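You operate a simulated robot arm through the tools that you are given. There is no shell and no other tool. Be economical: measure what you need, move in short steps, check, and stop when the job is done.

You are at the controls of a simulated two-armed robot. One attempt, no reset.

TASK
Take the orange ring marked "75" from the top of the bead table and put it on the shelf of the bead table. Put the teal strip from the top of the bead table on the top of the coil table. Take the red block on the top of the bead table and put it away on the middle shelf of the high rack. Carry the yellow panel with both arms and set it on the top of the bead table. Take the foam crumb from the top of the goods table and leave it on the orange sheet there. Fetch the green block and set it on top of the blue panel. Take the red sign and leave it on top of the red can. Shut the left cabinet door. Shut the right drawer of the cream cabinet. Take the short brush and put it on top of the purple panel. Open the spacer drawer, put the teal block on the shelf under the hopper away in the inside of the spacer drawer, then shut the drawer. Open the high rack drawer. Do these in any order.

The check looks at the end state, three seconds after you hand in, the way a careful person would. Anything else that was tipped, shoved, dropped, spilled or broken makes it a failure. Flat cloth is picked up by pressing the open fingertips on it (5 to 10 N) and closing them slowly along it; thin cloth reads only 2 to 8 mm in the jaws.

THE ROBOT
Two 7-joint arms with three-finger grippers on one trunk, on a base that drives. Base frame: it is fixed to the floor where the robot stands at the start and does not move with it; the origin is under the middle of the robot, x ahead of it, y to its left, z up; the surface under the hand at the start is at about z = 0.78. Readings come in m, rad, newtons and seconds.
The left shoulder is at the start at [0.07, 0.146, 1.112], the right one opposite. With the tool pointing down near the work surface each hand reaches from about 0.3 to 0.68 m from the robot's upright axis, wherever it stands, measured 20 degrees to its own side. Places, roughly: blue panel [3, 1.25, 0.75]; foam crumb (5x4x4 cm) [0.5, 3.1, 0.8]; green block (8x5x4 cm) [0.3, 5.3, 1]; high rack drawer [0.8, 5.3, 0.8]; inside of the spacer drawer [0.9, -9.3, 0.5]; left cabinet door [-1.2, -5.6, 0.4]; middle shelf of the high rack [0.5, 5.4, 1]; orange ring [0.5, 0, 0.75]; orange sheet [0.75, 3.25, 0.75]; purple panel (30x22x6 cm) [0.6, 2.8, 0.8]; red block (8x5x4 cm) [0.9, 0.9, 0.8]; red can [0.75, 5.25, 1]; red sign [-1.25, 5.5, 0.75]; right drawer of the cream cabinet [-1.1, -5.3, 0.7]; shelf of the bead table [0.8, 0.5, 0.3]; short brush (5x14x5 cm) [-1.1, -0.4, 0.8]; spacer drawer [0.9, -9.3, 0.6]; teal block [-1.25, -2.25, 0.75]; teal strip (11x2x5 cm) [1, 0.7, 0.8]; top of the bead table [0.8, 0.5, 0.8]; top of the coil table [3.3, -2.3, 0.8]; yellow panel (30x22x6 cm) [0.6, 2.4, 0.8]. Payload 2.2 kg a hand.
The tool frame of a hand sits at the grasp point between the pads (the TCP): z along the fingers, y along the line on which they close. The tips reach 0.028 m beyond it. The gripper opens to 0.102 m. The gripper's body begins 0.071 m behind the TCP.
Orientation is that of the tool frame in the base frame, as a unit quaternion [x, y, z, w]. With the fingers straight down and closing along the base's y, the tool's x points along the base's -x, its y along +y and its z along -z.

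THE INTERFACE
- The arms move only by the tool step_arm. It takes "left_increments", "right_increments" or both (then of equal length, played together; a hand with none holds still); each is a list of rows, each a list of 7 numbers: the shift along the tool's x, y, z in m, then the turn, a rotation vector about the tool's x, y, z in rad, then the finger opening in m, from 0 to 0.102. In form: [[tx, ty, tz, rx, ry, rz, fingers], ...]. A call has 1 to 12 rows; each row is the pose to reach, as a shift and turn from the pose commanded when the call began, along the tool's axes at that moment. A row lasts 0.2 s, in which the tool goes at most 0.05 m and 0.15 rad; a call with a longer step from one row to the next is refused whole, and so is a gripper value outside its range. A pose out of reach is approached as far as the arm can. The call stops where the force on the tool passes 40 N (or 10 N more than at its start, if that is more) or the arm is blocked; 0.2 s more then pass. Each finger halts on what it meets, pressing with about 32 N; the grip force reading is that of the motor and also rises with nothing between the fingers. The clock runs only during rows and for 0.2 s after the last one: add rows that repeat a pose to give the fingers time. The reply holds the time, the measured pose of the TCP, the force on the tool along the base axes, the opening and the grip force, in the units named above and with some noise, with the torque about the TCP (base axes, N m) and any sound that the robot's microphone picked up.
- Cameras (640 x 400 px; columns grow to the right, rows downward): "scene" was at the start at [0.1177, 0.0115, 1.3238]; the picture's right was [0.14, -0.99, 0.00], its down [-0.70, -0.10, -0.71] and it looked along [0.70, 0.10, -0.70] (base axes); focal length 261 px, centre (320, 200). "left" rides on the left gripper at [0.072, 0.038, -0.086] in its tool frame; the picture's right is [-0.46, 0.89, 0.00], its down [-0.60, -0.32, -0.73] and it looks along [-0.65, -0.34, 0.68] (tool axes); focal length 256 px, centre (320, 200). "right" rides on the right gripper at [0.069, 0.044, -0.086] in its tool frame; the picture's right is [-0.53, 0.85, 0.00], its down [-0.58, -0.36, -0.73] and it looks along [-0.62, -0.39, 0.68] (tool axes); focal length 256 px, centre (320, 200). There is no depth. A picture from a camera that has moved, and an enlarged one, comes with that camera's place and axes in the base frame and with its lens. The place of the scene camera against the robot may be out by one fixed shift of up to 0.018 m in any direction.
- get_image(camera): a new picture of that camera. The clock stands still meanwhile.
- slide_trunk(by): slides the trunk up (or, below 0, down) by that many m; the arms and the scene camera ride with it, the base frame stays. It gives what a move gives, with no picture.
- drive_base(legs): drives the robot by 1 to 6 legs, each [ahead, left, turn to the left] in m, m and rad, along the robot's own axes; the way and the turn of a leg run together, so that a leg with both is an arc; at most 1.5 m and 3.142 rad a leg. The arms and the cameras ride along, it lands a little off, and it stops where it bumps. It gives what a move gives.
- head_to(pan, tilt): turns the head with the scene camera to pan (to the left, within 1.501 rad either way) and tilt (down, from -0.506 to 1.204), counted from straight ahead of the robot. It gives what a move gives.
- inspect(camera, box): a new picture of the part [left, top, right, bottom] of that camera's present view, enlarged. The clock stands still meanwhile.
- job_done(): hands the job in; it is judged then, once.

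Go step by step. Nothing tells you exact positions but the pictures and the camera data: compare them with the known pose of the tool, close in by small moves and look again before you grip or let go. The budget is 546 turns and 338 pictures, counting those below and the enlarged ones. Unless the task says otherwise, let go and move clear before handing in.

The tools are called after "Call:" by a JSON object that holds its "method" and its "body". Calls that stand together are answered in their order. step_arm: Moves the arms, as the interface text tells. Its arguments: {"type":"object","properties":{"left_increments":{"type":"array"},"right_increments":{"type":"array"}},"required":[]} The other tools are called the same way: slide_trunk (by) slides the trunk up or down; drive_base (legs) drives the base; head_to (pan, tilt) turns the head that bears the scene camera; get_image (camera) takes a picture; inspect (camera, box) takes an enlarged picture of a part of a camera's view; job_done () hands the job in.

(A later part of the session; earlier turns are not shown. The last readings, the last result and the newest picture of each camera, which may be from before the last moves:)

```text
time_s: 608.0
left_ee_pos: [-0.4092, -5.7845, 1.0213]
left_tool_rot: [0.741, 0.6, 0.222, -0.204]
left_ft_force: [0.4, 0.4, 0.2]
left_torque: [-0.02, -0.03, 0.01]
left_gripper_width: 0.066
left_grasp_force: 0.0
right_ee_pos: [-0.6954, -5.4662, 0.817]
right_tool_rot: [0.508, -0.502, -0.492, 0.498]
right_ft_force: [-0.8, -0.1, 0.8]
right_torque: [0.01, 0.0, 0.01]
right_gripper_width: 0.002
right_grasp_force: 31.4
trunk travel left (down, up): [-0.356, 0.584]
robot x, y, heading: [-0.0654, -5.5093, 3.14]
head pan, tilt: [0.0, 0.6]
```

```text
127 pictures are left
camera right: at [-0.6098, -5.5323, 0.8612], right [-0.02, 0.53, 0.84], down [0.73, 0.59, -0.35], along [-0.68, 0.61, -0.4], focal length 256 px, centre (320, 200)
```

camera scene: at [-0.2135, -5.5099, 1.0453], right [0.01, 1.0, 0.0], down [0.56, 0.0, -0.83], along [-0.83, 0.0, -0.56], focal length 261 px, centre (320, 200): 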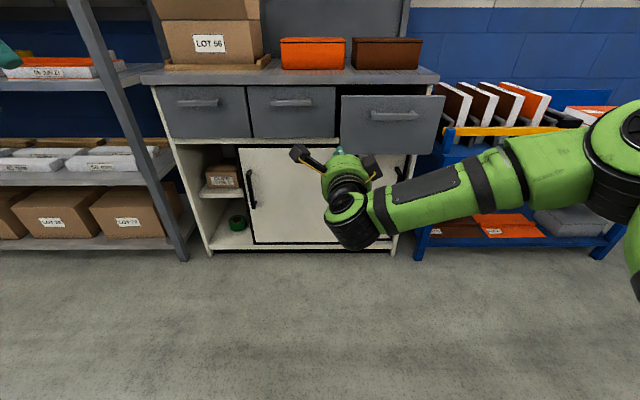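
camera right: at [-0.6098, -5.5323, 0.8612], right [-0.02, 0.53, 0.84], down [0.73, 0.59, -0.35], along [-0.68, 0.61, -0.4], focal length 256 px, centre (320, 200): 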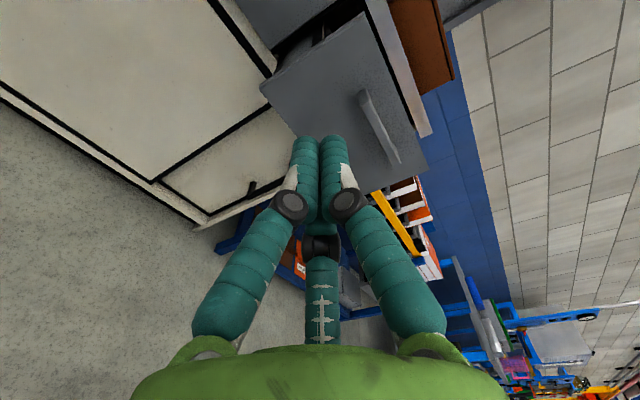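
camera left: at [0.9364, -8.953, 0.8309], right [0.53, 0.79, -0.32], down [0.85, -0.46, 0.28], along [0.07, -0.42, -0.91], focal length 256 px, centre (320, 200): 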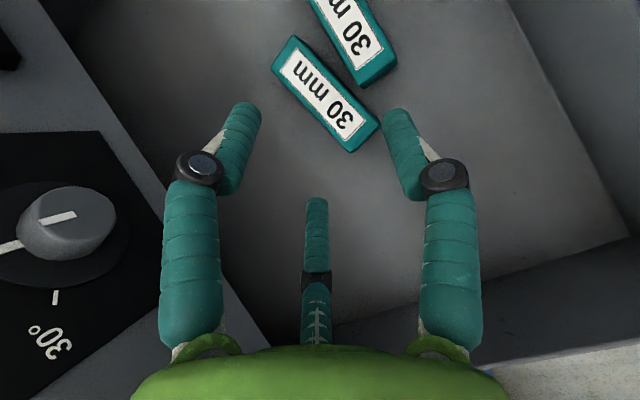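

Call:
{"method": "slide_trunk", "body": {"by": -0.05}}

Call:
{"method": "drive_base", "body": {"legs": [[0, -0.14, 0], [0.33, 0, 0]]}}

Call:
{"method": "get_image", "body": {"camera": "scene"}}

```text
time_s: 608.9
left_ee_pos: [-0.4082, -5.7848, 0.9707]
left_tool_rot: [0.741, 0.6, 0.222, -0.204]
left_ft_force: [1.3, 0.1, -0.2]
left_torque: [-0.01, 0.03, 0.03]
left_gripper_width: 0.0662
left_grasp_force: 0.1
right_ee_pos: [-0.6949, -5.4659, 0.7668]
right_tool_rot: [0.509, -0.502, -0.492, 0.498]
right_ft_force: [0.2, -0.5, 0.5]
right_torque: [0.02, -0.01, 0.03]
right_gripper_width: 0.0022
right_grasp_force: 31.3
trunk travel left (down, up): [-0.306, 0.634]
robot x, y, heading: [-0.0607, -5.5069, 3.136]
head pan, tilt: [0.0, 0.6]
```

```text
time_s: 612.0
left_ee_pos: [-0.7359, -5.6414, 0.9687]
left_tool_rot: [0.74, 0.601, 0.222, -0.203]
left_ft_force: [-0.7, -0.6, 0.2]
left_torque: [-0.01, -0.02, -0.02]
left_gripper_width: 0.0663
left_grasp_force: 0.1
right_ee_pos: [-1.0214, -5.3224, 0.7651]
right_tool_rot: [0.509, -0.501, -0.491, 0.499]
right_ft_force: [-1.0, 0.2, 0.2]
right_torque: [0.04, 0.0, -0.01]
right_gripper_width: 0.002
right_grasp_force: 31.4
trunk travel left (down, up): [-0.306, 0.634]
robot x, y, heading: [-0.3881, -5.3692, 3.141]
head pan, tilt: [0.0, 0.6]
```

```text
126 pictures are left
camera scene: at [-0.5394, -5.3674, 0.9952], right [0.0, 1.0, 0.0], down [0.57, 0.0, -0.82], along [-0.82, 0.0, -0.57], focal length 261 px, centre (320, 200)
```

scene: 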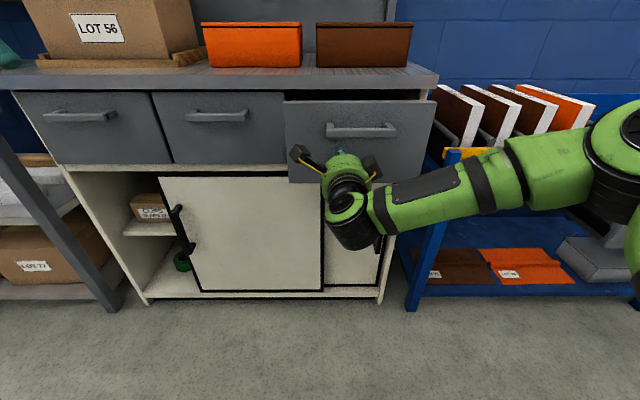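

Call:
{"method": "drive_base", "body": {"legs": [[0.14, 0, 0]]}}

Call:
{"method": "get_image", "body": {"camera": "scene"}}

```text
time_s: 613.3
left_ee_pos: [-0.8622, -5.6416, 0.9705]
left_tool_rot: [0.74, 0.602, 0.223, -0.203]
left_ft_force: [-0.3, -0.2, -0.5]
left_torque: [-0.03, 0.01, -0.01]
left_gripper_width: 0.0661
left_grasp_force: 0.0
right_ee_pos: [-1.1444, -5.3237, 0.7649]
right_tool_rot: [0.509, -0.503, -0.491, 0.498]
right_ft_force: [0.1, 0.7, -1.5]
right_torque: [0.02, -0.05, -0.05]
right_gripper_width: 0.0021
right_grasp_force: 31.8
trunk travel left (down, up): [-0.306, 0.634]
robot x, y, heading: [-0.5104, -5.3651, 3.138]
head pan, tilt: [0.0, 0.6]
stopped in leg 1: the force on the tool passed its limit at 87 N (the readings are from after the stop); the commanded pose is now the measured one
```

```text
125 pictures are left
camera scene: at [-0.6644, -5.3667, 0.9953], right [0.0, 1.0, 0.0], down [0.56, 0.0, -0.83], along [-0.83, 0.0, -0.56], focal length 261 px, centre (320, 200)
```

scene: 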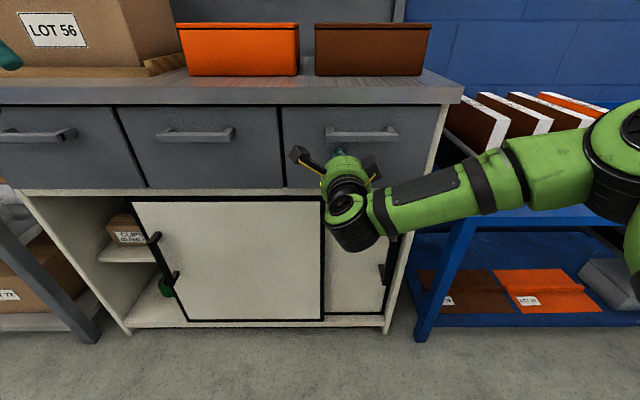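

Right drawer is flush. Now the sliding door: back off, lower, move beside its handle.

Call:
{"method": "drive_base", "body": {"legs": [[-0.13, 0, 0]]}}

Call:
{"method": "slide_trunk", "body": {"by": -0.285}}

Call:
{"method": "drive_base", "body": {"legs": [[0, 0.4, 0]]}}

Call:
{"method": "get_image", "body": {"camera": "right"}}

Call:
{"method": "get_image", "body": {"camera": "scene"}}

```text
time_s: 614.6
left_ee_pos: [-0.729, -5.643, 0.9697]
left_tool_rot: [0.739, 0.603, 0.223, -0.204]
left_ft_force: [0.8, 0.6, -0.1]
left_torque: [0.02, 0.04, 0.02]
left_gripper_width: 0.0659
left_grasp_force: 0.0
right_ee_pos: [-1.0123, -5.326, 0.7648]
right_tool_rot: [0.508, -0.502, -0.491, 0.498]
right_ft_force: [0.0, 0.0, 0.8]
right_torque: [0.02, -0.02, -0.02]
right_gripper_width: 0.0023
right_grasp_force: 31.2
trunk travel left (down, up): [-0.306, 0.634]
robot x, y, heading: [-0.3782, -5.3714, 3.144]
head pan, tilt: [0.0, 0.6]
```

```text
time_s: 617.5
left_ee_pos: [-0.7299, -5.6429, 0.6852]
left_tool_rot: [0.739, 0.603, 0.223, -0.203]
left_ft_force: [0.0, 0.1, 0.2]
left_torque: [-0.03, 0.0, -0.01]
left_gripper_width: 0.0661
left_grasp_force: 0.1
right_ee_pos: [-1.014, -5.3255, 0.4797]
right_tool_rot: [0.509, -0.502, -0.491, 0.498]
right_ft_force: [-0.4, 0.4, 1.2]
right_torque: [0.01, 0.01, -0.01]
right_gripper_width: 0.0021
right_grasp_force: 30.9
trunk travel left (down, up): [-0.021, 0.919]
robot x, y, heading: [-0.3841, -5.3678, 3.135]
head pan, tilt: [0.0, 0.6]
```

```text
time_s: 620.0
left_ee_pos: [-0.7333, -6.0447, 0.6848]
left_tool_rot: [0.741, 0.6, 0.223, -0.203]
left_ft_force: [0.3, 0.0, -0.5]
left_torque: [0.03, 0.03, 0.03]
left_gripper_width: 0.0659
left_grasp_force: 0.1
right_ee_pos: [-1.0143, -5.7258, 0.4789]
right_tool_rot: [0.507, -0.503, -0.493, 0.498]
right_ft_force: [0.5, -0.4, 0.7]
right_torque: [0.05, 0.0, 0.0]
right_gripper_width: 0.0023
right_grasp_force: 31.2
trunk travel left (down, up): [-0.021, 0.919]
robot x, y, heading: [-0.3843, -5.7744, 3.138]
head pan, tilt: [0.0, 0.6]
```

```text
124 pictures are left
camera right: at [-0.9291, -5.7926, 0.5247], right [-0.02, 0.53, 0.84], down [0.73, 0.58, -0.35], along [-0.68, 0.61, -0.41], focal length 256 px, centre (320, 200)
```

right: 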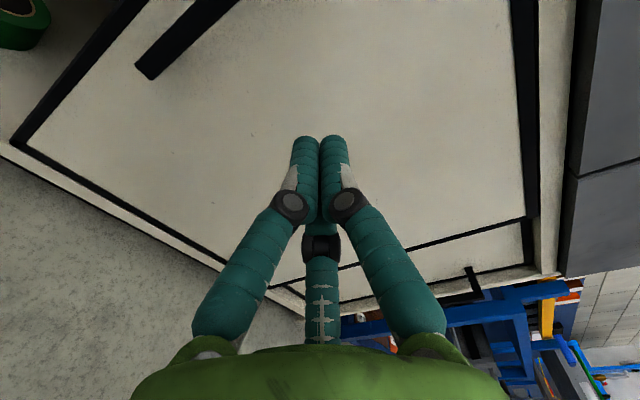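

```text
123 pictures are left
camera scene: at [-0.5353, -5.7703, 0.7103], right [0.01, 1.0, 0.0], down [0.56, 0.0, -0.83], along [-0.83, 0.01, -0.56], focal length 261 px, centre (320, 200)
```

scene: 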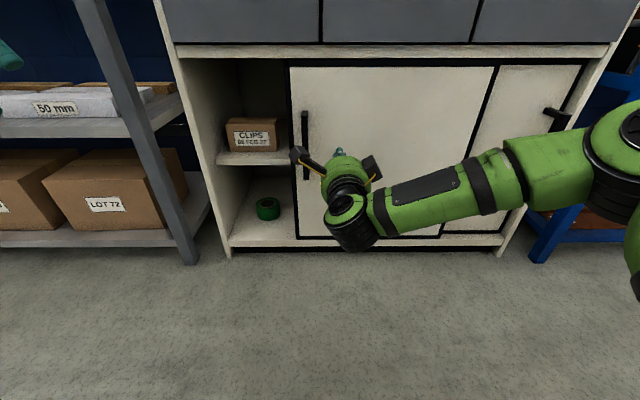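

Call:
{"method": "drive_base", "body": {"legs": [[0.105, 0, 0]]}}

Call:
{"method": "drive_base", "body": {"legs": [[0, 0.2, 0]]}}

Call:
{"method": "get_image", "body": {"camera": "scene"}}

```text
time_s: 621.2
left_ee_pos: [-0.8342, -6.0431, 0.6853]
left_tool_rot: [0.741, 0.6, 0.222, -0.204]
left_ft_force: [0.2, -0.1, 0.3]
left_torque: [-0.01, 0.01, -0.01]
left_gripper_width: 0.0658
left_grasp_force: 0.0
right_ee_pos: [-1.118, -5.7255, 0.4789]
right_tool_rot: [0.508, -0.503, -0.492, 0.496]
right_ft_force: [-0.3, 0.3, 0.1]
right_torque: [-0.02, 0.0, 0.03]
right_gripper_width: 0.0021
right_grasp_force: 31.8
trunk travel left (down, up): [-0.021, 0.919]
robot x, y, heading: [-0.4854, -5.7668, 3.132]
head pan, tilt: [0.0, 0.6]
```

```text
time_s: 622.8
left_ee_pos: [-0.8367, -6.2406, 0.6855]
left_tool_rot: [0.741, 0.6, 0.223, -0.202]
left_ft_force: [0.2, -0.4, 0.0]
left_torque: [0.01, -0.02, 0.02]
left_gripper_width: 0.066
left_grasp_force: 0.0
right_ee_pos: [-1.117, -5.9218, 0.48]
right_tool_rot: [0.507, -0.503, -0.493, 0.497]
right_ft_force: [-0.1, -0.1, 0.0]
right_torque: [0.0, 0.01, 0.03]
right_gripper_width: 0.0021
right_grasp_force: 31.4
trunk travel left (down, up): [-0.021, 0.919]
robot x, y, heading: [-0.4865, -5.9701, 3.134]
head pan, tilt: [0.0, 0.6]
```

```text
122 pictures are left
camera scene: at [-0.6392, -5.9681, 0.7103], right [0.01, 1.0, 0.0], down [0.56, 0.0, -0.83], along [-0.83, 0.01, -0.56], focal length 261 px, centre (320, 200)
```

scene: 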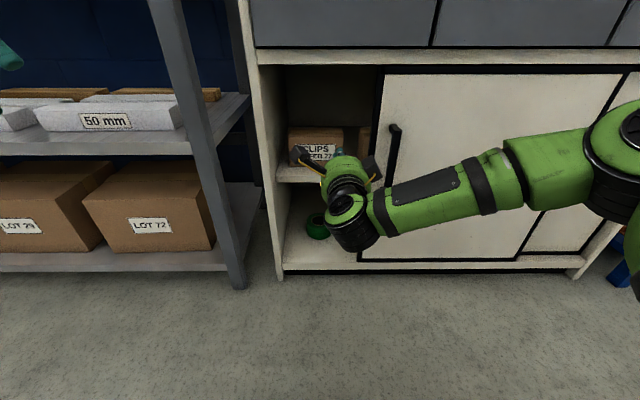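

The fingertips passed in front of the handle; it sits deeper (x≈-1.19). I go back right, move in deeper, and try again.

Call:
{"method": "drive_base", "body": {"legs": [[0, -0.2, 0], [0.06, 0, 0]]}}

Call:
{"method": "get_image", "body": {"camera": "right"}}

Call:
{"method": "get_image", "body": {"camera": "scene"}}

```text
time_s: 625.0
left_ee_pos: [-0.8869, -6.0403, 0.6847]
left_tool_rot: [0.74, 0.601, 0.223, -0.202]
left_ft_force: [0.1, 1.3, 0.5]
left_torque: [0.01, 0.03, 0.0]
left_gripper_width: 0.0658
left_grasp_force: 0.1
right_ee_pos: [-1.164, -5.7228, 0.479]
right_tool_rot: [0.507, -0.504, -0.492, 0.496]
right_ft_force: [2.4, 0.8, 0.7]
right_torque: [0.0, 0.01, -0.01]
right_gripper_width: 0.002
right_grasp_force: 31.4
trunk travel left (down, up): [-0.021, 0.919]
robot x, y, heading: [-0.5364, -5.7689, 3.133]
head pan, tilt: [0.0, 0.6]
stopped in leg 2: the force on the tool passed its limit at 157 N (the readings are from after the stop); the commanded pose is now the measured one
```

```text
121 pictures are left
camera right: at [-1.0784, -5.7895, 0.5241], right [-0.02, 0.53, 0.84], down [0.73, 0.58, -0.35], along [-0.68, 0.61, -0.41], focal length 256 px, centre (320, 200)
```

right: 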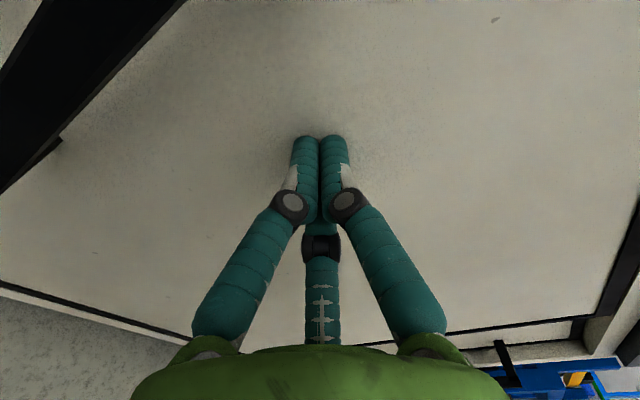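

```text
120 pictures are left
camera scene: at [-0.6885, -5.7665, 0.7103], right [0.01, 1.0, 0.0], down [0.56, 0.0, -0.83], along [-0.83, 0.01, -0.56], focal length 261 px, centre (320, 200)
```

scene: 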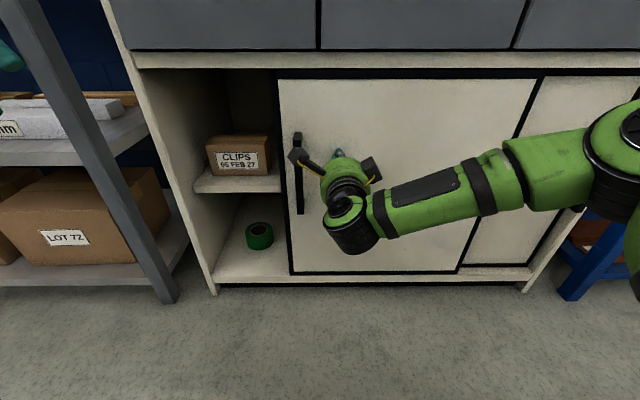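

Call:
{"method": "drive_base", "body": {"legs": [[-0.01, 0, 0], [0, 0.12, 0]]}}

Call:
{"method": "get_image", "body": {"camera": "scene"}}

```text
time_s: 626.5
left_ee_pos: [-0.8784, -6.1609, 0.6833]
left_tool_rot: [0.74, 0.602, 0.222, -0.201]
left_ft_force: [-0.4, -0.5, -0.4]
left_torque: [0.04, 0.01, -0.01]
left_gripper_width: 0.0661
left_grasp_force: 0.0
right_ee_pos: [-1.1558, -5.8426, 0.4785]
right_tool_rot: [0.508, -0.503, -0.492, 0.497]
right_ft_force: [-0.6, 0.6, -0.2]
right_torque: [0.01, -0.01, 0.01]
right_gripper_width: 0.0022
right_grasp_force: 31.0
trunk travel left (down, up): [-0.021, 0.919]
robot x, y, heading: [-0.5281, -5.8879, 3.135]
head pan, tilt: [0.0, 0.6]
```

```text
119 pictures are left
camera scene: at [-0.6798, -5.8871, 0.7103], right [0.01, 1.0, 0.0], down [0.56, 0.0, -0.83], along [-0.83, 0.01, -0.56], focal length 261 px, centre (320, 200)
```

scene: 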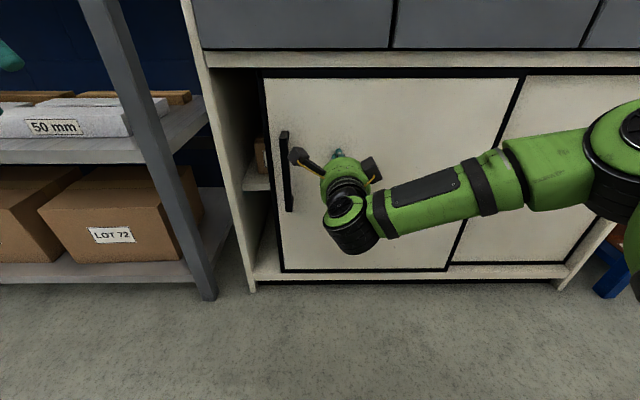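

The door is sliding. Continue until it stops.

Call:
{"method": "drive_base", "body": {"legs": [[0, 0.13, 0]]}}

Call:
{"method": "get_image", "body": {"camera": "scene"}}

```text
time_s: 627.8
left_ee_pos: [-0.8782, -6.289, 0.6834]
left_tool_rot: [0.74, 0.601, 0.224, -0.201]
left_ft_force: [0.4, 0.1, 0.0]
left_torque: [0.01, 0.01, 0.01]
left_gripper_width: 0.0661
left_grasp_force: 0.1
right_ee_pos: [-1.1564, -5.972, 0.4786]
right_tool_rot: [0.507, -0.504, -0.492, 0.497]
right_ft_force: [-0.9, -0.5, -0.7]
right_torque: [0.03, 0.0, 0.0]
right_gripper_width: 0.0022
right_grasp_force: 31.7
trunk travel left (down, up): [-0.021, 0.919]
robot x, y, heading: [-0.5274, -6.018, 3.135]
head pan, tilt: [0.0, 0.6]
```

```text
118 pictures are left
camera scene: at [-0.6809, -6.0153, 0.7103], right [0.01, 1.0, 0.0], down [0.56, 0.0, -0.83], along [-0.83, 0.01, -0.56], focal length 261 px, centre (320, 200)
```

scene: 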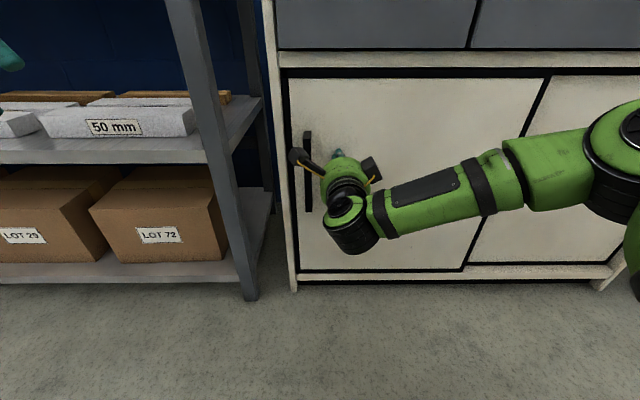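

Call:
{"method": "drive_base", "body": {"legs": [[0, 0.03, 0]]}}

Call:
{"method": "inspect", "body": {"camera": "scene", "box": [230, 30, 480, 300]}}

```text
time_s: 628.7
left_ee_pos: [-0.8787, -6.3195, 0.6845]
left_tool_rot: [0.74, 0.602, 0.223, -0.202]
left_ft_force: [-0.3, -0.1, 0.0]
left_torque: [0.01, 0.01, -0.02]
left_gripper_width: 0.0661
left_grasp_force: 0.0
right_ee_pos: [-1.1567, -6.0016, 0.4787]
right_tool_rot: [0.508, -0.503, -0.491, 0.498]
right_ft_force: [0.3, -0.3, 0.8]
right_torque: [0.02, 0.0, 0.01]
right_gripper_width: 0.0022
right_grasp_force: 31.4
trunk travel left (down, up): [-0.021, 0.919]
robot x, y, heading: [-0.5324, -6.0462, 3.138]
head pan, tilt: [0.0, 0.6]
```

```text
1.48 times, centred on (355, 165) of scene
camera zoom: at [-0.6811, -6.0453, 0.7103], right [0.01, 1.0, 0.0], down [0.56, 0.0, -0.83], along [-0.83, 0.01, -0.56], focal length 387 px, centre (268, 252)
```

zoom: 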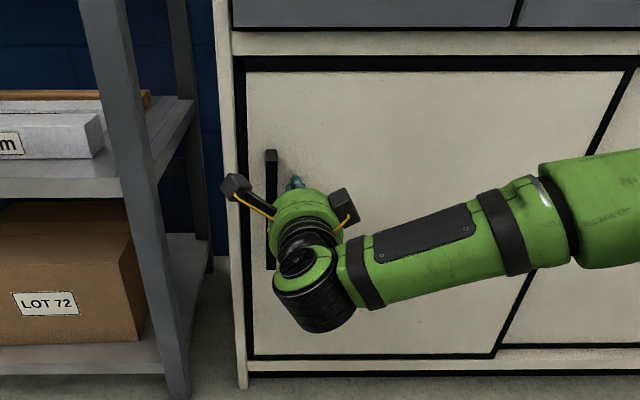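

Call:
{"method": "drive_base", "body": {"legs": [[0, 0.025, 0]]}}

Call:
{"method": "inspect", "body": {"camera": "scene", "box": [230, 30, 480, 300]}}

```text
time_s: 629.6
left_ee_pos: [-0.8808, -6.3388, 0.6837]
left_tool_rot: [0.74, 0.601, 0.223, -0.201]
left_ft_force: [-0.8, 0.4, 0.7]
left_torque: [0.01, 0.02, 0.01]
left_gripper_width: 0.0657
left_grasp_force: 0.0
right_ee_pos: [-1.1574, -6.0125, 0.4778]
right_tool_rot: [-0.502, 0.51, 0.498, -0.49]
right_ft_force: [0.1, 2.2, 0.2]
right_torque: [-0.01, 0.0, 0.04]
right_gripper_width: 0.0024
right_grasp_force: 31.4
trunk travel left (down, up): [-0.021, 0.919]
robot x, y, heading: [-0.5307, -6.0705, 3.136]
head pan, tilt: [0.0, 0.6]
stopped in leg 1: the force on the tool passed its limit at 48 N (the readings are from after the stop); the commanded pose is now the measured one
```

```text
1.48 times, centred on (355, 165) of scene
camera zoom: at [-0.6809, -6.0658, 0.7103], right [0.01, 1.0, 0.0], down [0.56, -0.01, -0.83], along [-0.83, 0.01, -0.56], focal length 387 px, centre (268, 252)
```

zoom: 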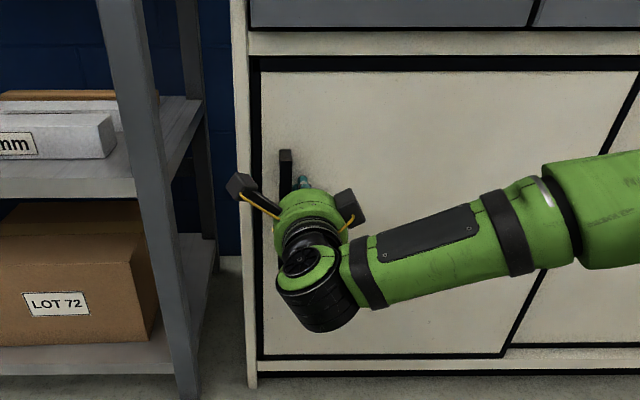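

Door shut (it hit its stop). I release, back away and check the cabinet.

Call:
{"method": "drive_base", "body": {"legs": [[0, -0.04, 0], [-0.5, 0, 0]]}}

Call:
{"method": "slide_trunk", "body": {"by": 0.4}}

Call:
{"method": "get_image", "body": {"camera": "scene"}}

```text
time_s: 633.0
left_ee_pos: [-0.3736, -6.3048, 0.6835]
left_tool_rot: [0.741, 0.601, 0.223, -0.201]
left_ft_force: [-0.2, -0.6, -0.1]
left_torque: [-0.01, -0.01, 0.01]
left_gripper_width: 0.0659
left_grasp_force: 0.1
right_ee_pos: [-0.652, -5.9762, 0.4769]
right_tool_rot: [-0.502, 0.511, 0.497, -0.49]
right_ft_force: [-0.2, -0.2, -0.4]
right_torque: [0.01, -0.03, 0.0]
right_gripper_width: 0.002
right_grasp_force: 31.6
trunk travel left (down, up): [-0.021, 0.919]
robot x, y, heading: [-0.0243, -6.0314, 3.133]
head pan, tilt: [0.0, 0.6]
```

```text
time_s: 636.9
left_ee_pos: [-0.3736, -6.3046, 1.0833]
left_tool_rot: [0.74, 0.601, 0.224, -0.201]
left_ft_force: [0.0, -0.2, 0.1]
left_torque: [0.03, 0.01, 0.01]
left_gripper_width: 0.066
left_grasp_force: 0.1
right_ee_pos: [-0.6508, -5.9789, 0.8766]
right_tool_rot: [-0.502, 0.51, 0.498, -0.49]
right_ft_force: [-0.6, 0.5, 0.8]
right_torque: [0.0, 0.02, -0.02]
right_gripper_width: 0.0018
right_grasp_force: 31.4
trunk travel left (down, up): [-0.421, 0.519]
robot x, y, heading: [-0.0233, -6.0273, 3.128]
head pan, tilt: [0.0, 0.6]
```

```text
115 pictures are left
camera scene: at [-0.1746, -6.0311, 1.1102], right [0.01, 1.0, 0.0], down [0.56, -0.01, -0.83], along [-0.82, 0.01, -0.56], focal length 261 px, centre (320, 200)
```

scene: 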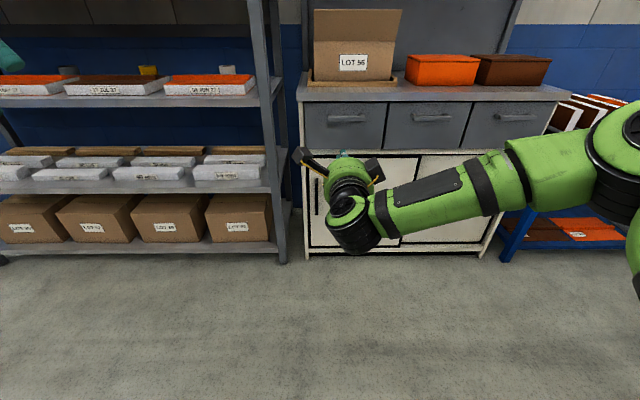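

All shut. Now drive north to the brush table.

Call:
{"method": "drive_base", "body": {"legs": [[0, 0, -1.558], [1.4, 0, 0], [1.4, 0, 0], [1.4, 0, 0], [1.0, 0, 0], [0, 0, 1.57]]}}

Call:
{"method": "head_to", "body": {"pan": -0.2, "tilt": 0.6}}

Call:
{"method": "get_image", "body": {"camera": "scene"}}

```text
time_s: 669.3
left_ee_pos: [-0.2239, -1.1198, 1.0844]
left_tool_rot: [0.753, 0.585, 0.228, -0.195]
left_ft_force: [-0.8, -0.5, -0.2]
left_torque: [-0.01, 0.0, -0.02]
left_gripper_width: 0.066
left_grasp_force: 0.1
right_ee_pos: [-0.4887, -0.7824, 0.8787]
right_tool_rot: [-0.491, 0.52, 0.508, -0.48]
right_ft_force: [0.3, 0.5, 0.0]
right_torque: [-0.02, -0.01, 0.0]
right_gripper_width: 0.0022
right_grasp_force: 31.2
trunk travel left (down, up): [-0.421, 0.519]
robot x, y, heading: [0.1381, -0.8589, 3.095]
head pan, tilt: [0.0, 0.6]
```

```text
time_s: 670.0
left_ee_pos: [-0.2253, -1.1195, 1.0842]
left_tool_rot: [0.753, 0.586, 0.227, -0.196]
left_ft_force: [0.7, -0.2, 0.1]
left_torque: [-0.01, -0.01, 0.0]
left_gripper_width: 0.066
left_grasp_force: 0.1
right_ee_pos: [-0.4877, -0.7812, 0.8778]
right_tool_rot: [-0.491, 0.521, 0.508, -0.479]
right_ft_force: [0.3, 0.9, -0.9]
right_torque: [-0.01, -0.01, 0.03]
right_gripper_width: 0.002
right_grasp_force: 31.3
trunk travel left (down, up): [-0.421, 0.519]
robot x, y, heading: [0.1355, -0.8631, 3.087]
head pan, tilt: [-0.201, 0.6]
```

```text
114 pictures are left
camera scene: at [-0.0116, -0.8373, 1.1103], right [0.25, 0.97, 0.0], down [0.55, -0.14, -0.83], along [-0.8, 0.2, -0.56], focal length 261 px, centre (320, 200)
```

scene: 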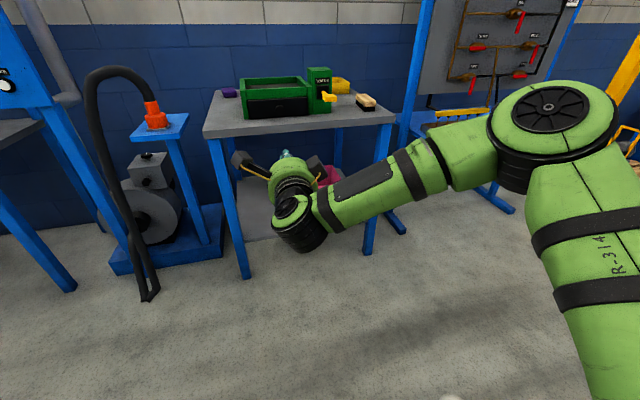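

Call:
{"method": "inspect", "body": {"camera": "scene", "box": [200, 60, 420, 150]}}

```text
2.91 times, centred on (310, 105) of scene
camera zoom: at [-0.0116, -0.8373, 1.1103], right [0.25, 0.97, 0.0], down [0.55, -0.14, -0.83], along [-0.8, 0.2, -0.56], focal length 760 px, centre (349, 476)
```

zoom: 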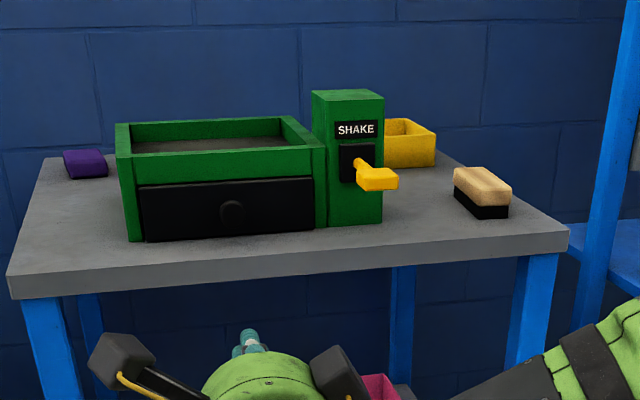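

The brush lies with its long side in depth at ~[-1.15, -0.335]. I turn the right hand to vertical, closing across the brush, and approach.

Call:
{"method": "step_arm", "body": {"right_increments": [[-0.006, 0.007, -0.004, 0.078, 0.082, -0.084, 0.05], [-0.013, 0.013, -0.009, 0.155, 0.164, -0.169, 0.102], [-0.019, 0.02, -0.013, 0.233, 0.247, -0.253, 0.102], [-0.025, 0.027, -0.017, 0.31, 0.329, -0.337, 0.102], [-0.031, 0.033, -0.022, 0.388, 0.411, -0.422, 0.102], [-0.038, 0.04, -0.026, 0.465, 0.493, -0.506, 0.102], [-0.044, 0.047, -0.03, 0.543, 0.575, -0.59, 0.102], [-0.05, 0.053, -0.035, 0.62, 0.658, -0.675, 0.102], [-0.056, 0.06, -0.039, 0.698, 0.74, -0.759, 0.102], [-0.063, 0.067, -0.043, 0.775, 0.822, -0.843, 0.102], [-0.069, 0.073, -0.048, 0.853, 0.904, -0.928, 0.102], [-0.075, 0.08, -0.052, 0.93, 0.986, -1.012, 0.102]]}}

Call:
{"method": "step_arm", "body": {"right_increments": [[0, 0, 0, 0.078, 0.082, -0.084, 0.102], [0, 0, 0, 0.155, 0.164, -0.169, 0.102], [0, 0, 0, 0.233, 0.247, -0.253, 0.102], [0, 0, 0, 0.233, 0.247, -0.253, 0.102]]}}

Call:
{"method": "drive_base", "body": {"legs": [[0, 0, 0.05], [0.6, -0.33, 0]]}}

Call:
{"method": "get_image", "body": {"camera": "right"}}

Call:
{"method": "get_image", "body": {"camera": "scene"}}

```text
time_s: 672.6
left_ee_pos: [-0.2239, -1.1204, 1.0832]
left_tool_rot: [0.753, 0.586, 0.228, -0.196]
left_ft_force: [0.3, 0.2, 0.1]
left_torque: [0.03, 0.03, 0.02]
left_gripper_width: 0.0659
left_grasp_force: 0.1
right_ee_pos: [-0.4327, -0.71, 0.9582]
right_tool_rot: [0.978, -0.123, -0.122, 0.115]
right_ft_force: [1.0, 0.0, -0.3]
right_torque: [-0.03, -0.01, -0.02]
right_gripper_width: 0.1018
right_grasp_force: 0.0
trunk travel left (down, up): [-0.421, 0.519]
robot x, y, heading: [0.1386, -0.8648, 3.093]
head pan, tilt: [-0.201, 0.6]
```

```text
time_s: 673.6
left_ee_pos: [-0.225, -1.1196, 1.0839]
left_tool_rot: [0.753, 0.586, 0.227, -0.196]
left_ft_force: [-0.1, -0.4, -0.3]
left_torque: [-0.01, 0.0, 0.0]
left_gripper_width: 0.0658
left_grasp_force: 0.1
right_ee_pos: [-0.4233, -0.7124, 0.9566]
right_tool_rot: [1.0, 0.003, 0.0, -0.001]
right_ft_force: [0.3, 0.5, 0.3]
right_torque: [0.01, 0.01, 0.0]
right_gripper_width: 0.1021
right_grasp_force: 0.1
right hand out of reach, approached as far as the arm can: row 3, 4
trunk travel left (down, up): [-0.421, 0.519]
robot x, y, heading: [0.1335, -0.8631, 3.093]
head pan, tilt: [-0.201, 0.6]
```

```text
time_s: 677.9
left_ee_pos: [-0.8192, -0.8011, 1.0845]
left_tool_rot: [0.739, 0.603, 0.223, -0.201]
left_ft_force: [0.4, 0.5, -0.4]
left_torque: [0.02, -0.01, 0.01]
left_gripper_width: 0.066
left_grasp_force: 0.1
right_ee_pos: [-1.0384, -0.4046, 0.9554]
right_tool_rot: [1.0, 0.025, 0.0, -0.001]
right_ft_force: [0.3, -0.2, 0.0]
right_torque: [0.01, -0.03, 0.01]
right_gripper_width: 0.1019
right_grasp_force: 0.0
trunk travel left (down, up): [-0.421, 0.519]
robot x, y, heading: [-0.4722, -0.5198, 3.137]
head pan, tilt: [-0.201, 0.6]
```

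```text
112 pictures are left
camera right: at [-0.9675, -0.4436, 1.041], right [-0.49, -0.87, 0.0], down [-0.59, 0.33, 0.73], along [-0.64, 0.36, -0.68], focal length 256 px, centre (320, 200)
```

right: 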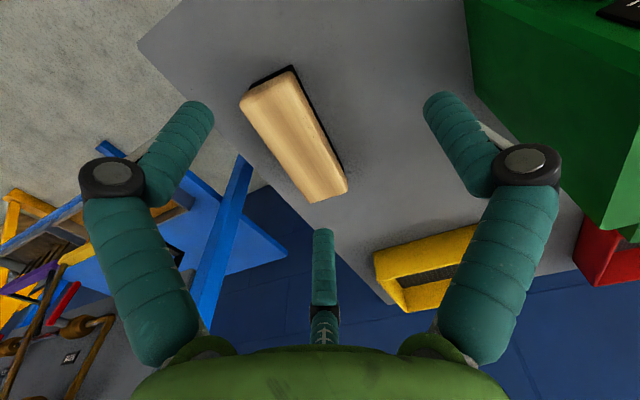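

```text
111 pictures are left
camera scene: at [-0.6211, -0.5084, 1.1103], right [0.2, 0.98, 0.0], down [0.55, -0.11, -0.82], along [-0.81, 0.17, -0.57], focal length 261 px, centre (320, 200)
```

scene: 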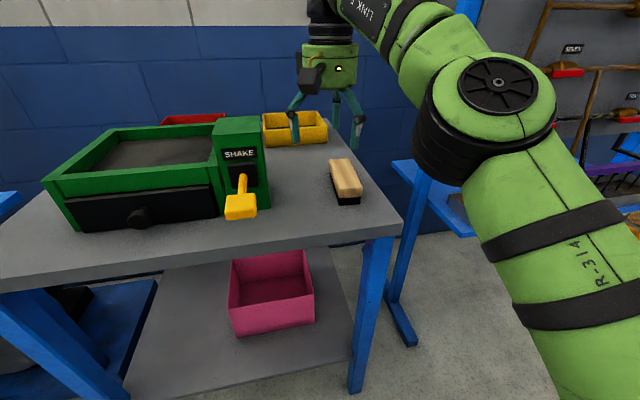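

Call:
{"method": "step_arm", "body": {"right_increments": [[-0.02, -0.022, 0.0, 0, 0, 0.045, 0.102], [-0.04, -0.045, 0.02, 0, 0, 0.09, 0.102], [-0.0587, -0.067, 0.05, 0, 0, 0.133, 0.102], [-0.0587, -0.067, 0.085, 0, 0, 0.133, 0.102], [-0.0587, -0.067, 0.085, 0, 0, 0.133, 0.102]]}}

Call:
{"method": "get_image", "body": {"camera": "right"}}

```text
time_s: 679.1
left_ee_pos: [-0.8181, -0.8021, 1.0839]
left_tool_rot: [0.739, 0.603, 0.222, -0.202]
left_ft_force: [0.8, -0.4, 0.8]
left_torque: [0.01, 0.03, -0.02]
left_gripper_width: 0.0658
left_grasp_force: 0.0
right_ee_pos: [-1.0897, -0.3407, 0.8631]
right_tool_rot: [0.999, -0.042, -0.001, -0.001]
right_ft_force: [0.0, -0.1, 0.7]
right_torque: [0.0, 0.07, 0.01]
right_gripper_width: 0.1021
right_grasp_force: 0.1
right hand out of reach, approached as far as the arm can: row 1, 2, 3, 4, 5
trunk travel left (down, up): [-0.421, 0.519]
robot x, y, heading: [-0.4716, -0.5238, 3.141]
head pan, tilt: [-0.201, 0.6]
```

```text
110 pictures are left
camera right: at [-1.0246, -0.3892, 0.9489], right [-0.6, -0.8, 0.0], down [-0.54, 0.41, 0.73], along [-0.58, 0.44, -0.68], focal length 256 px, centre (320, 200)
```

right: 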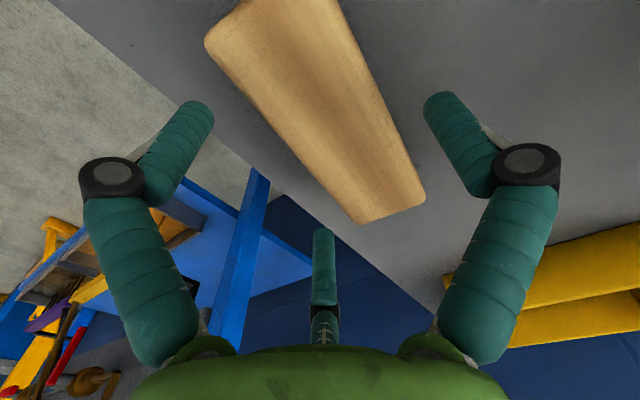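

Call:
{"method": "slide_trunk", "body": {"by": -0.052}}

Call:
{"method": "step_arm", "body": {"right_increments": [[0, 0, 0, 0, 0, 0, 0.085], [0, 0, 0, 0, 0, 0, 0.07], [0, 0, 0, 0, 0, 0, 0.055], [0, 0, 0, 0, 0, 0, 0.04], [0, 0, 0, 0, 0, 0, 0.04]]}}

Call:
{"method": "slide_trunk", "body": {"by": 0.1}}

Call:
{"method": "get_image", "body": {"camera": "right"}}

```text
time_s: 680.0
left_ee_pos: [-0.8181, -0.8023, 1.0329]
left_tool_rot: [0.738, 0.604, 0.222, -0.203]
left_ft_force: [0.3, 0.3, -0.7]
left_torque: [-0.01, -0.02, 0.01]
left_gripper_width: 0.066
left_grasp_force: 0.1
right_ee_pos: [-1.0887, -0.3392, 0.8145]
right_tool_rot: [0.999, -0.043, -0.004, 0.0]
right_ft_force: [-3.6, 3.1, 19.3]
right_torque: [-0.15, -0.55, 0.06]
right_gripper_width: 0.1024
right_grasp_force: 0.1
trunk travel left (down, up): [-0.369, 0.571]
robot x, y, heading: [-0.4747, -0.5266, 3.141]
head pan, tilt: [-0.201, 0.6]
```

```text
time_s: 680.7
left_ee_pos: [-0.8146, -0.8015, 1.0323]
left_tool_rot: [0.739, 0.603, 0.222, -0.204]
left_ft_force: [0.5, 0.0, -0.1]
left_torque: [0.0, 0.0, -0.04]
left_gripper_width: 0.0661
left_grasp_force: 0.0
right_ee_pos: [-1.0847, -0.3372, 0.8242]
right_tool_rot: [0.999, -0.045, -0.008, -0.002]
right_ft_force: [7.2, 4.8, 36.6]
right_torque: [0.28, -2.0, 0.07]
right_gripper_width: 0.0696
right_grasp_force: 44.6
trunk travel left (down, up): [-0.369, 0.571]
robot x, y, heading: [-0.4707, -0.5217, 3.142]
head pan, tilt: [-0.201, 0.6]
stopped in row 3 (right hand): the force on the tool passed its limit at 48 N (the readings are from after the stop); the commanded pose is now the measured one
```

```text
time_s: 682.0
left_ee_pos: [-0.8213, -0.801, 1.132]
left_tool_rot: [0.739, 0.604, 0.222, -0.202]
left_ft_force: [-0.3, 0.1, -0.4]
left_torque: [0.0, 0.01, -0.01]
left_gripper_width: 0.0661
left_grasp_force: 0.1
right_ee_pos: [-1.0896, -0.338, 0.9148]
right_tool_rot: [0.999, -0.043, -0.002, -0.002]
right_ft_force: [-0.1, 0.3, -0.9]
right_torque: [0.0, -0.01, 0.0]
right_gripper_width: 0.0693
right_grasp_force: 32.0
trunk travel left (down, up): [-0.469, 0.471]
robot x, y, heading: [-0.4713, -0.5295, 3.144]
head pan, tilt: [-0.201, 0.6]
```

```text
109 pictures are left
camera right: at [-1.025, -0.3873, 0.9999], right [-0.6, -0.8, 0.0], down [-0.54, 0.41, 0.74], along [-0.58, 0.45, -0.68], focal length 256 px, centre (320, 200)
```

right: 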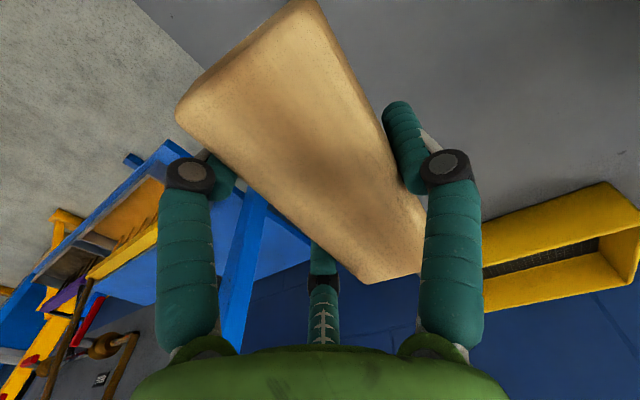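

Brush held (width as predicted). I raise, back off, turn north and drive to the goods table.

Call:
{"method": "slide_trunk", "body": {"by": 0.2}}

Call:
{"method": "drive_base", "body": {"legs": [[-0.22, 0, 0], [0, 0, -1.571], [1.4, 0, 0], [1.4, 0, 0], [0.3, 0, 0], [0, 0, -1.57]]}}

Call:
{"method": "head_to", "body": {"pan": 0.0, "tilt": 0.65}}

Call:
{"method": "get_image", "body": {"camera": "scene"}}

```text
time_s: 684.2
left_ee_pos: [-0.8202, -0.8004, 1.3309]
left_tool_rot: [0.738, 0.604, 0.223, -0.202]
left_ft_force: [0.4, 0.7, -0.5]
left_torque: [0.05, 0.02, 0.01]
left_gripper_width: 0.066
left_grasp_force: 0.1
right_ee_pos: [-1.09, -0.3386, 1.1148]
right_tool_rot: [0.999, -0.043, -0.003, -0.002]
right_ft_force: [-1.0, -0.5, -1.3]
right_torque: [-0.01, -0.02, 0.0]
right_gripper_width: 0.0692
right_grasp_force: 31.6
trunk travel left (down, up): [-0.669, 0.271]
robot x, y, heading: [-0.4729, -0.529, 3.135]
head pan, tilt: [-0.201, 0.6]
```

```text
time_s: 708.2
left_ee_pos: [0.0534, 2.842, 1.3321]
left_tool_rot: [-0.618, 0.727, -0.205, -0.218]
left_ft_force: [0.5, 0.8, 0.3]
left_torque: [-0.02, -0.02, 0.0]
left_gripper_width: 0.0662
left_grasp_force: 0.1
right_ee_pos: [0.3407, 2.3898, 1.1146]
right_tool_rot: [0.025, 1.0, -0.001, 0.003]
right_ft_force: [-1.8, -0.6, -2.0]
right_torque: [-0.04, 0.02, 0.0]
right_gripper_width: 0.0685
right_grasp_force: 32.2
trunk travel left (down, up): [-0.669, 0.271]
robot x, y, heading: [-0.2831, 2.5561, 0.035]
head pan, tilt: [-0.201, 0.6]
```

```text
time_s: 708.9
left_ee_pos: [0.0545, 2.8426, 1.3323]
left_tool_rot: [-0.617, 0.727, -0.205, -0.218]
left_ft_force: [-0.6, 0.1, 0.3]
left_torque: [0.02, 0.0, 0.01]
left_gripper_width: 0.0658
left_grasp_force: 0.1
right_ee_pos: [0.3414, 2.3907, 1.1155]
right_tool_rot: [0.024, 1.0, -0.002, 0.002]
right_ft_force: [-0.3, 0.1, -1.4]
right_torque: [-0.03, 0.03, 0.01]
right_gripper_width: 0.0685
right_grasp_force: 31.8
trunk travel left (down, up): [-0.669, 0.271]
robot x, y, heading: [-0.285, 2.5554, 0.038]
head pan, tilt: [0.0, 0.649]
```

```text
108 pictures are left
camera scene: at [-0.1596, 2.5586, 1.354], right [0.03, -1.0, 0.0], down [-0.6, -0.02, -0.8], along [0.8, 0.03, -0.6], focal length 261 px, centre (320, 200)
```

scene: 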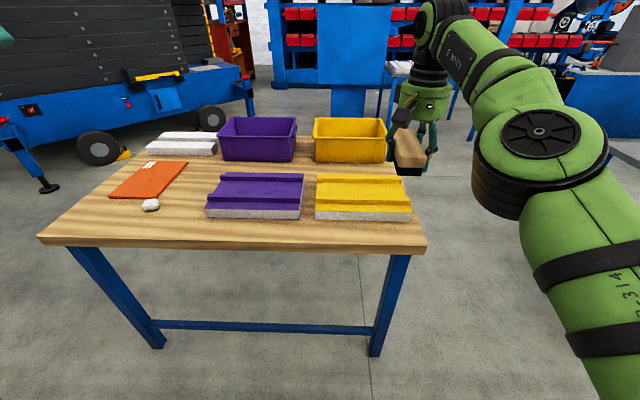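

I see purple panel (~[0.586, 2.816]), yellow panel (~[0.585, 2.435]), foam crumb (~[0.55, 3.18]) and orange sheet. I rotate the brush to lie along the purple panel's channel and move over it.

Call:
{"method": "step_arm", "body": {"right_increments": [[0, 0, 0, 0, 0, 0.143, 0.04], [0, 0, 0, 0, 0, 0.286, 0.04], [0, 0, 0, 0, 0, 0.428, 0.04], [0, 0, 0, 0, 0, 0.571, 0.04], [0, 0, 0, 0, 0, 0.714, 0.04], [0, 0, 0, 0, 0, 0.857, 0.04], [0, 0, 0, 0, 0, 1.0, 0.04], [0, 0, 0, 0, 0, 1.142, 0.04], [0, 0, 0, 0, 0, 1.285, 0.04], [0, 0, 0, 0, 0, 1.428, 0.04], [0, 0, 0, 0, 0, 1.571, 0.04], [0, 0, 0, 0, 0, 1.571, 0.04]]}}

Call:
{"method": "drive_base", "body": {"legs": [[0, 0.42, -0.036], [0.22, 0, 0]]}}

Call:
{"method": "slide_trunk", "body": {"by": -0.1}}

Call:
{"method": "get_image", "body": {"camera": "scene"}}

Call:
{"method": "get_image", "body": {"camera": "right"}}

```text
time_s: 711.5
left_ee_pos: [0.0544, 2.8417, 1.3315]
left_tool_rot: [-0.617, 0.728, -0.205, -0.22]
left_ft_force: [0.5, -0.5, 0.9]
left_torque: [0.06, 0.0, -0.01]
left_gripper_width: 0.0661
left_grasp_force: 0.0
right_ee_pos: [0.3413, 2.3887, 1.1153]
right_tool_rot: [0.725, 0.689, 0.001, 0.003]
right_ft_force: [0.0, -0.2, -1.2]
right_torque: [-0.01, 0.02, 0.0]
right_gripper_width: 0.0687
right_grasp_force: 31.7
trunk travel left (down, up): [-0.669, 0.271]
robot x, y, heading: [-0.2854, 2.5544, 0.037]
head pan, tilt: [0.0, 0.649]
```

```text
time_s: 715.4
left_ee_pos: [0.2726, 3.2557, 1.3328]
left_tool_rot: [-0.608, 0.735, -0.203, -0.221]
left_ft_force: [0.1, 0.2, -0.1]
left_torque: [0.0, -0.03, 0.02]
left_gripper_width: 0.066
left_grasp_force: 0.0
right_ee_pos: [0.5498, 2.798, 1.1154]
right_tool_rot: [0.733, 0.68, 0.001, 0.003]
right_ft_force: [-0.2, -0.7, -0.3]
right_torque: [-0.02, 0.0, 0.02]
right_gripper_width: 0.0688
right_grasp_force: 32.3
trunk travel left (down, up): [-0.669, 0.271]
robot x, y, heading: [-0.0715, 2.9777, 0.007]
head pan, tilt: [0.0, 0.649]
```

```text
time_s: 716.8
left_ee_pos: [0.2739, 3.2566, 1.2314]
left_tool_rot: [-0.608, 0.735, -0.204, -0.221]
left_ft_force: [-0.3, 0.3, 0.3]
left_torque: [-0.01, -0.01, -0.02]
left_gripper_width: 0.0661
left_grasp_force: 0.1
right_ee_pos: [0.5486, 2.7971, 1.0152]
right_tool_rot: [0.733, 0.68, 0.0, 0.004]
right_ft_force: [0.6, -0.3, -1.5]
right_torque: [0.0, -0.01, 0.02]
right_gripper_width: 0.069
right_grasp_force: 31.6
trunk travel left (down, up): [-0.569, 0.371]
robot x, y, heading: [-0.0699, 2.9768, 0.009]
head pan, tilt: [0.0, 0.649]
```

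```text
107 pictures are left
camera scene: at [0.0531, 2.9788, 1.254], right [0.01, -1.0, 0.0], down [-0.6, -0.01, -0.8], along [0.8, 0.01, -0.6], focal length 261 px, centre (320, 200)
```

scene: 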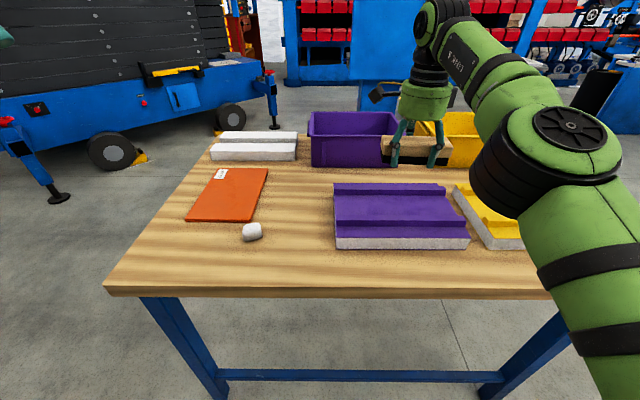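

```text
106 pictures are left
camera right: at [0.5975, 2.8641, 1.1008], right [0.8, -0.6, 0.01], down [-0.41, -0.54, 0.73], along [-0.43, -0.59, -0.68], focal length 256 px, centre (320, 200)
```

right: 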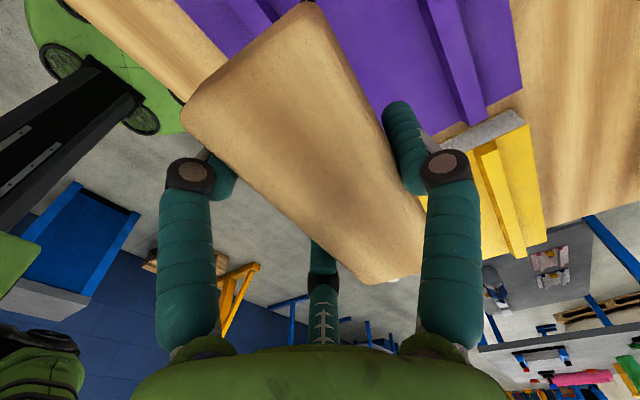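

Call:
{"method": "inspect", "body": {"camera": "scene", "box": [310, 150, 490, 270]}}

```text
3.33 times, centred on (400, 210) of scene
camera zoom: at [0.0531, 2.9788, 1.254], right [0.01, -1.0, 0.0], down [-0.6, -0.01, -0.8], along [0.8, 0.01, -0.6], focal length 871 px, centre (53, 167)
```

zoom: 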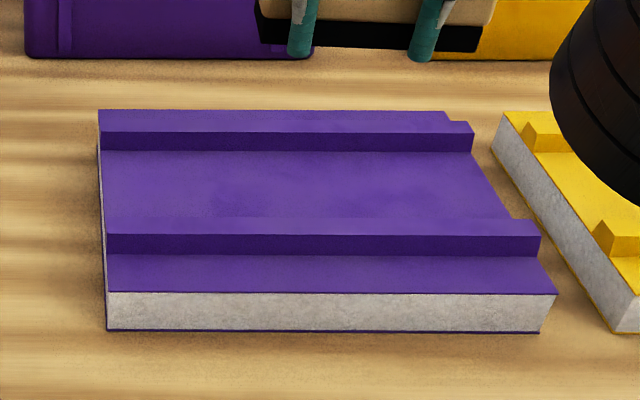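

Call:
{"method": "drive_base", "body": {"legs": [[0.05, 0, -0.005]]}}

Call:
{"method": "slide_trunk", "body": {"by": -0.12}}

Call:
{"method": "get_image", "body": {"camera": "scene"}}

Call:
{"method": "get_image", "body": {"camera": "right"}}

```text
time_s: 717.7
left_ee_pos: [0.3247, 3.2556, 1.2324]
left_tool_rot: [-0.606, 0.737, -0.203, -0.221]
left_ft_force: [0.4, 0.1, 0.0]
left_torque: [-0.03, -0.01, 0.03]
left_gripper_width: 0.0662
left_grasp_force: 0.1
right_ee_pos: [0.5963, 2.7945, 1.0164]
right_tool_rot: [0.735, 0.678, 0.001, 0.004]
right_ft_force: [0.4, -0.6, -1.5]
right_torque: [0.01, 0.01, 0.02]
right_gripper_width: 0.0688
right_grasp_force: 32.0
trunk travel left (down, up): [-0.569, 0.371]
robot x, y, heading: [-0.0219, 2.981, 0.005]
head pan, tilt: [0.0, 0.649]
```

```text
time_s: 719.2
left_ee_pos: [0.3253, 3.2556, 1.1126]
left_tool_rot: [-0.605, 0.737, -0.203, -0.222]
left_ft_force: [0.0, 1.1, -1.0]
left_torque: [0.03, 0.0, 0.03]
left_gripper_width: 0.0662
left_grasp_force: 0.0
right_ee_pos: [0.5979, 2.7942, 0.8963]
right_tool_rot: [0.735, 0.678, 0.0, 0.003]
right_ft_force: [-0.2, 0.0, -0.4]
right_torque: [-0.03, 0.01, 0.04]
right_gripper_width: 0.0684
right_grasp_force: 31.9
trunk travel left (down, up): [-0.449, 0.491]
robot x, y, heading: [-0.0205, 2.9767, 0.007]
head pan, tilt: [0.0, 0.649]
```

```text
104 pictures are left
camera scene: at [0.1029, 2.9784, 1.134], right [0.0, -1.0, 0.0], down [-0.6, 0.0, -0.8], along [0.8, 0.0, -0.6], focal length 261 px, centre (320, 200)
```

scene: 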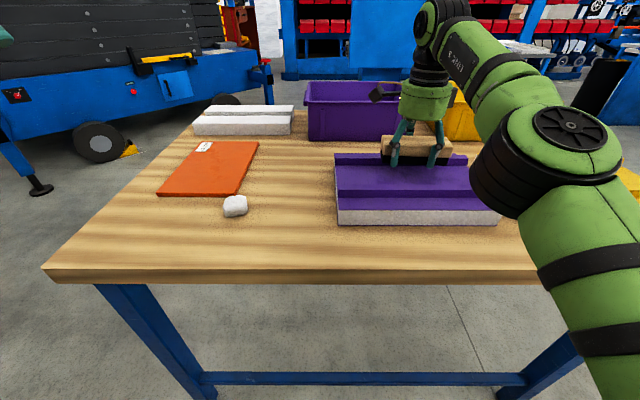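

```text
103 pictures are left
camera right: at [0.6467, 2.8608, 0.9812], right [0.8, -0.6, 0.01], down [-0.41, -0.54, 0.73], along [-0.43, -0.59, -0.68], focal length 256 px, centre (320, 200)
```

right: 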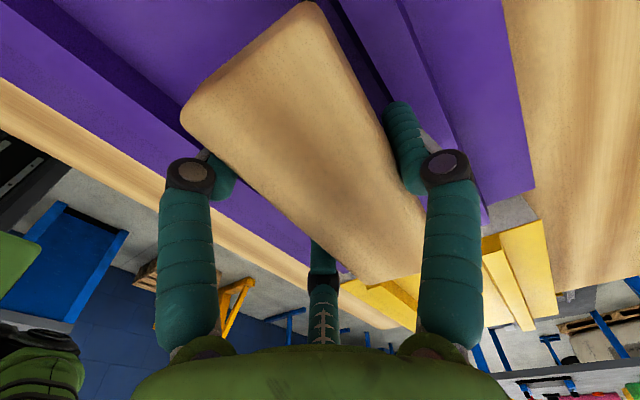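

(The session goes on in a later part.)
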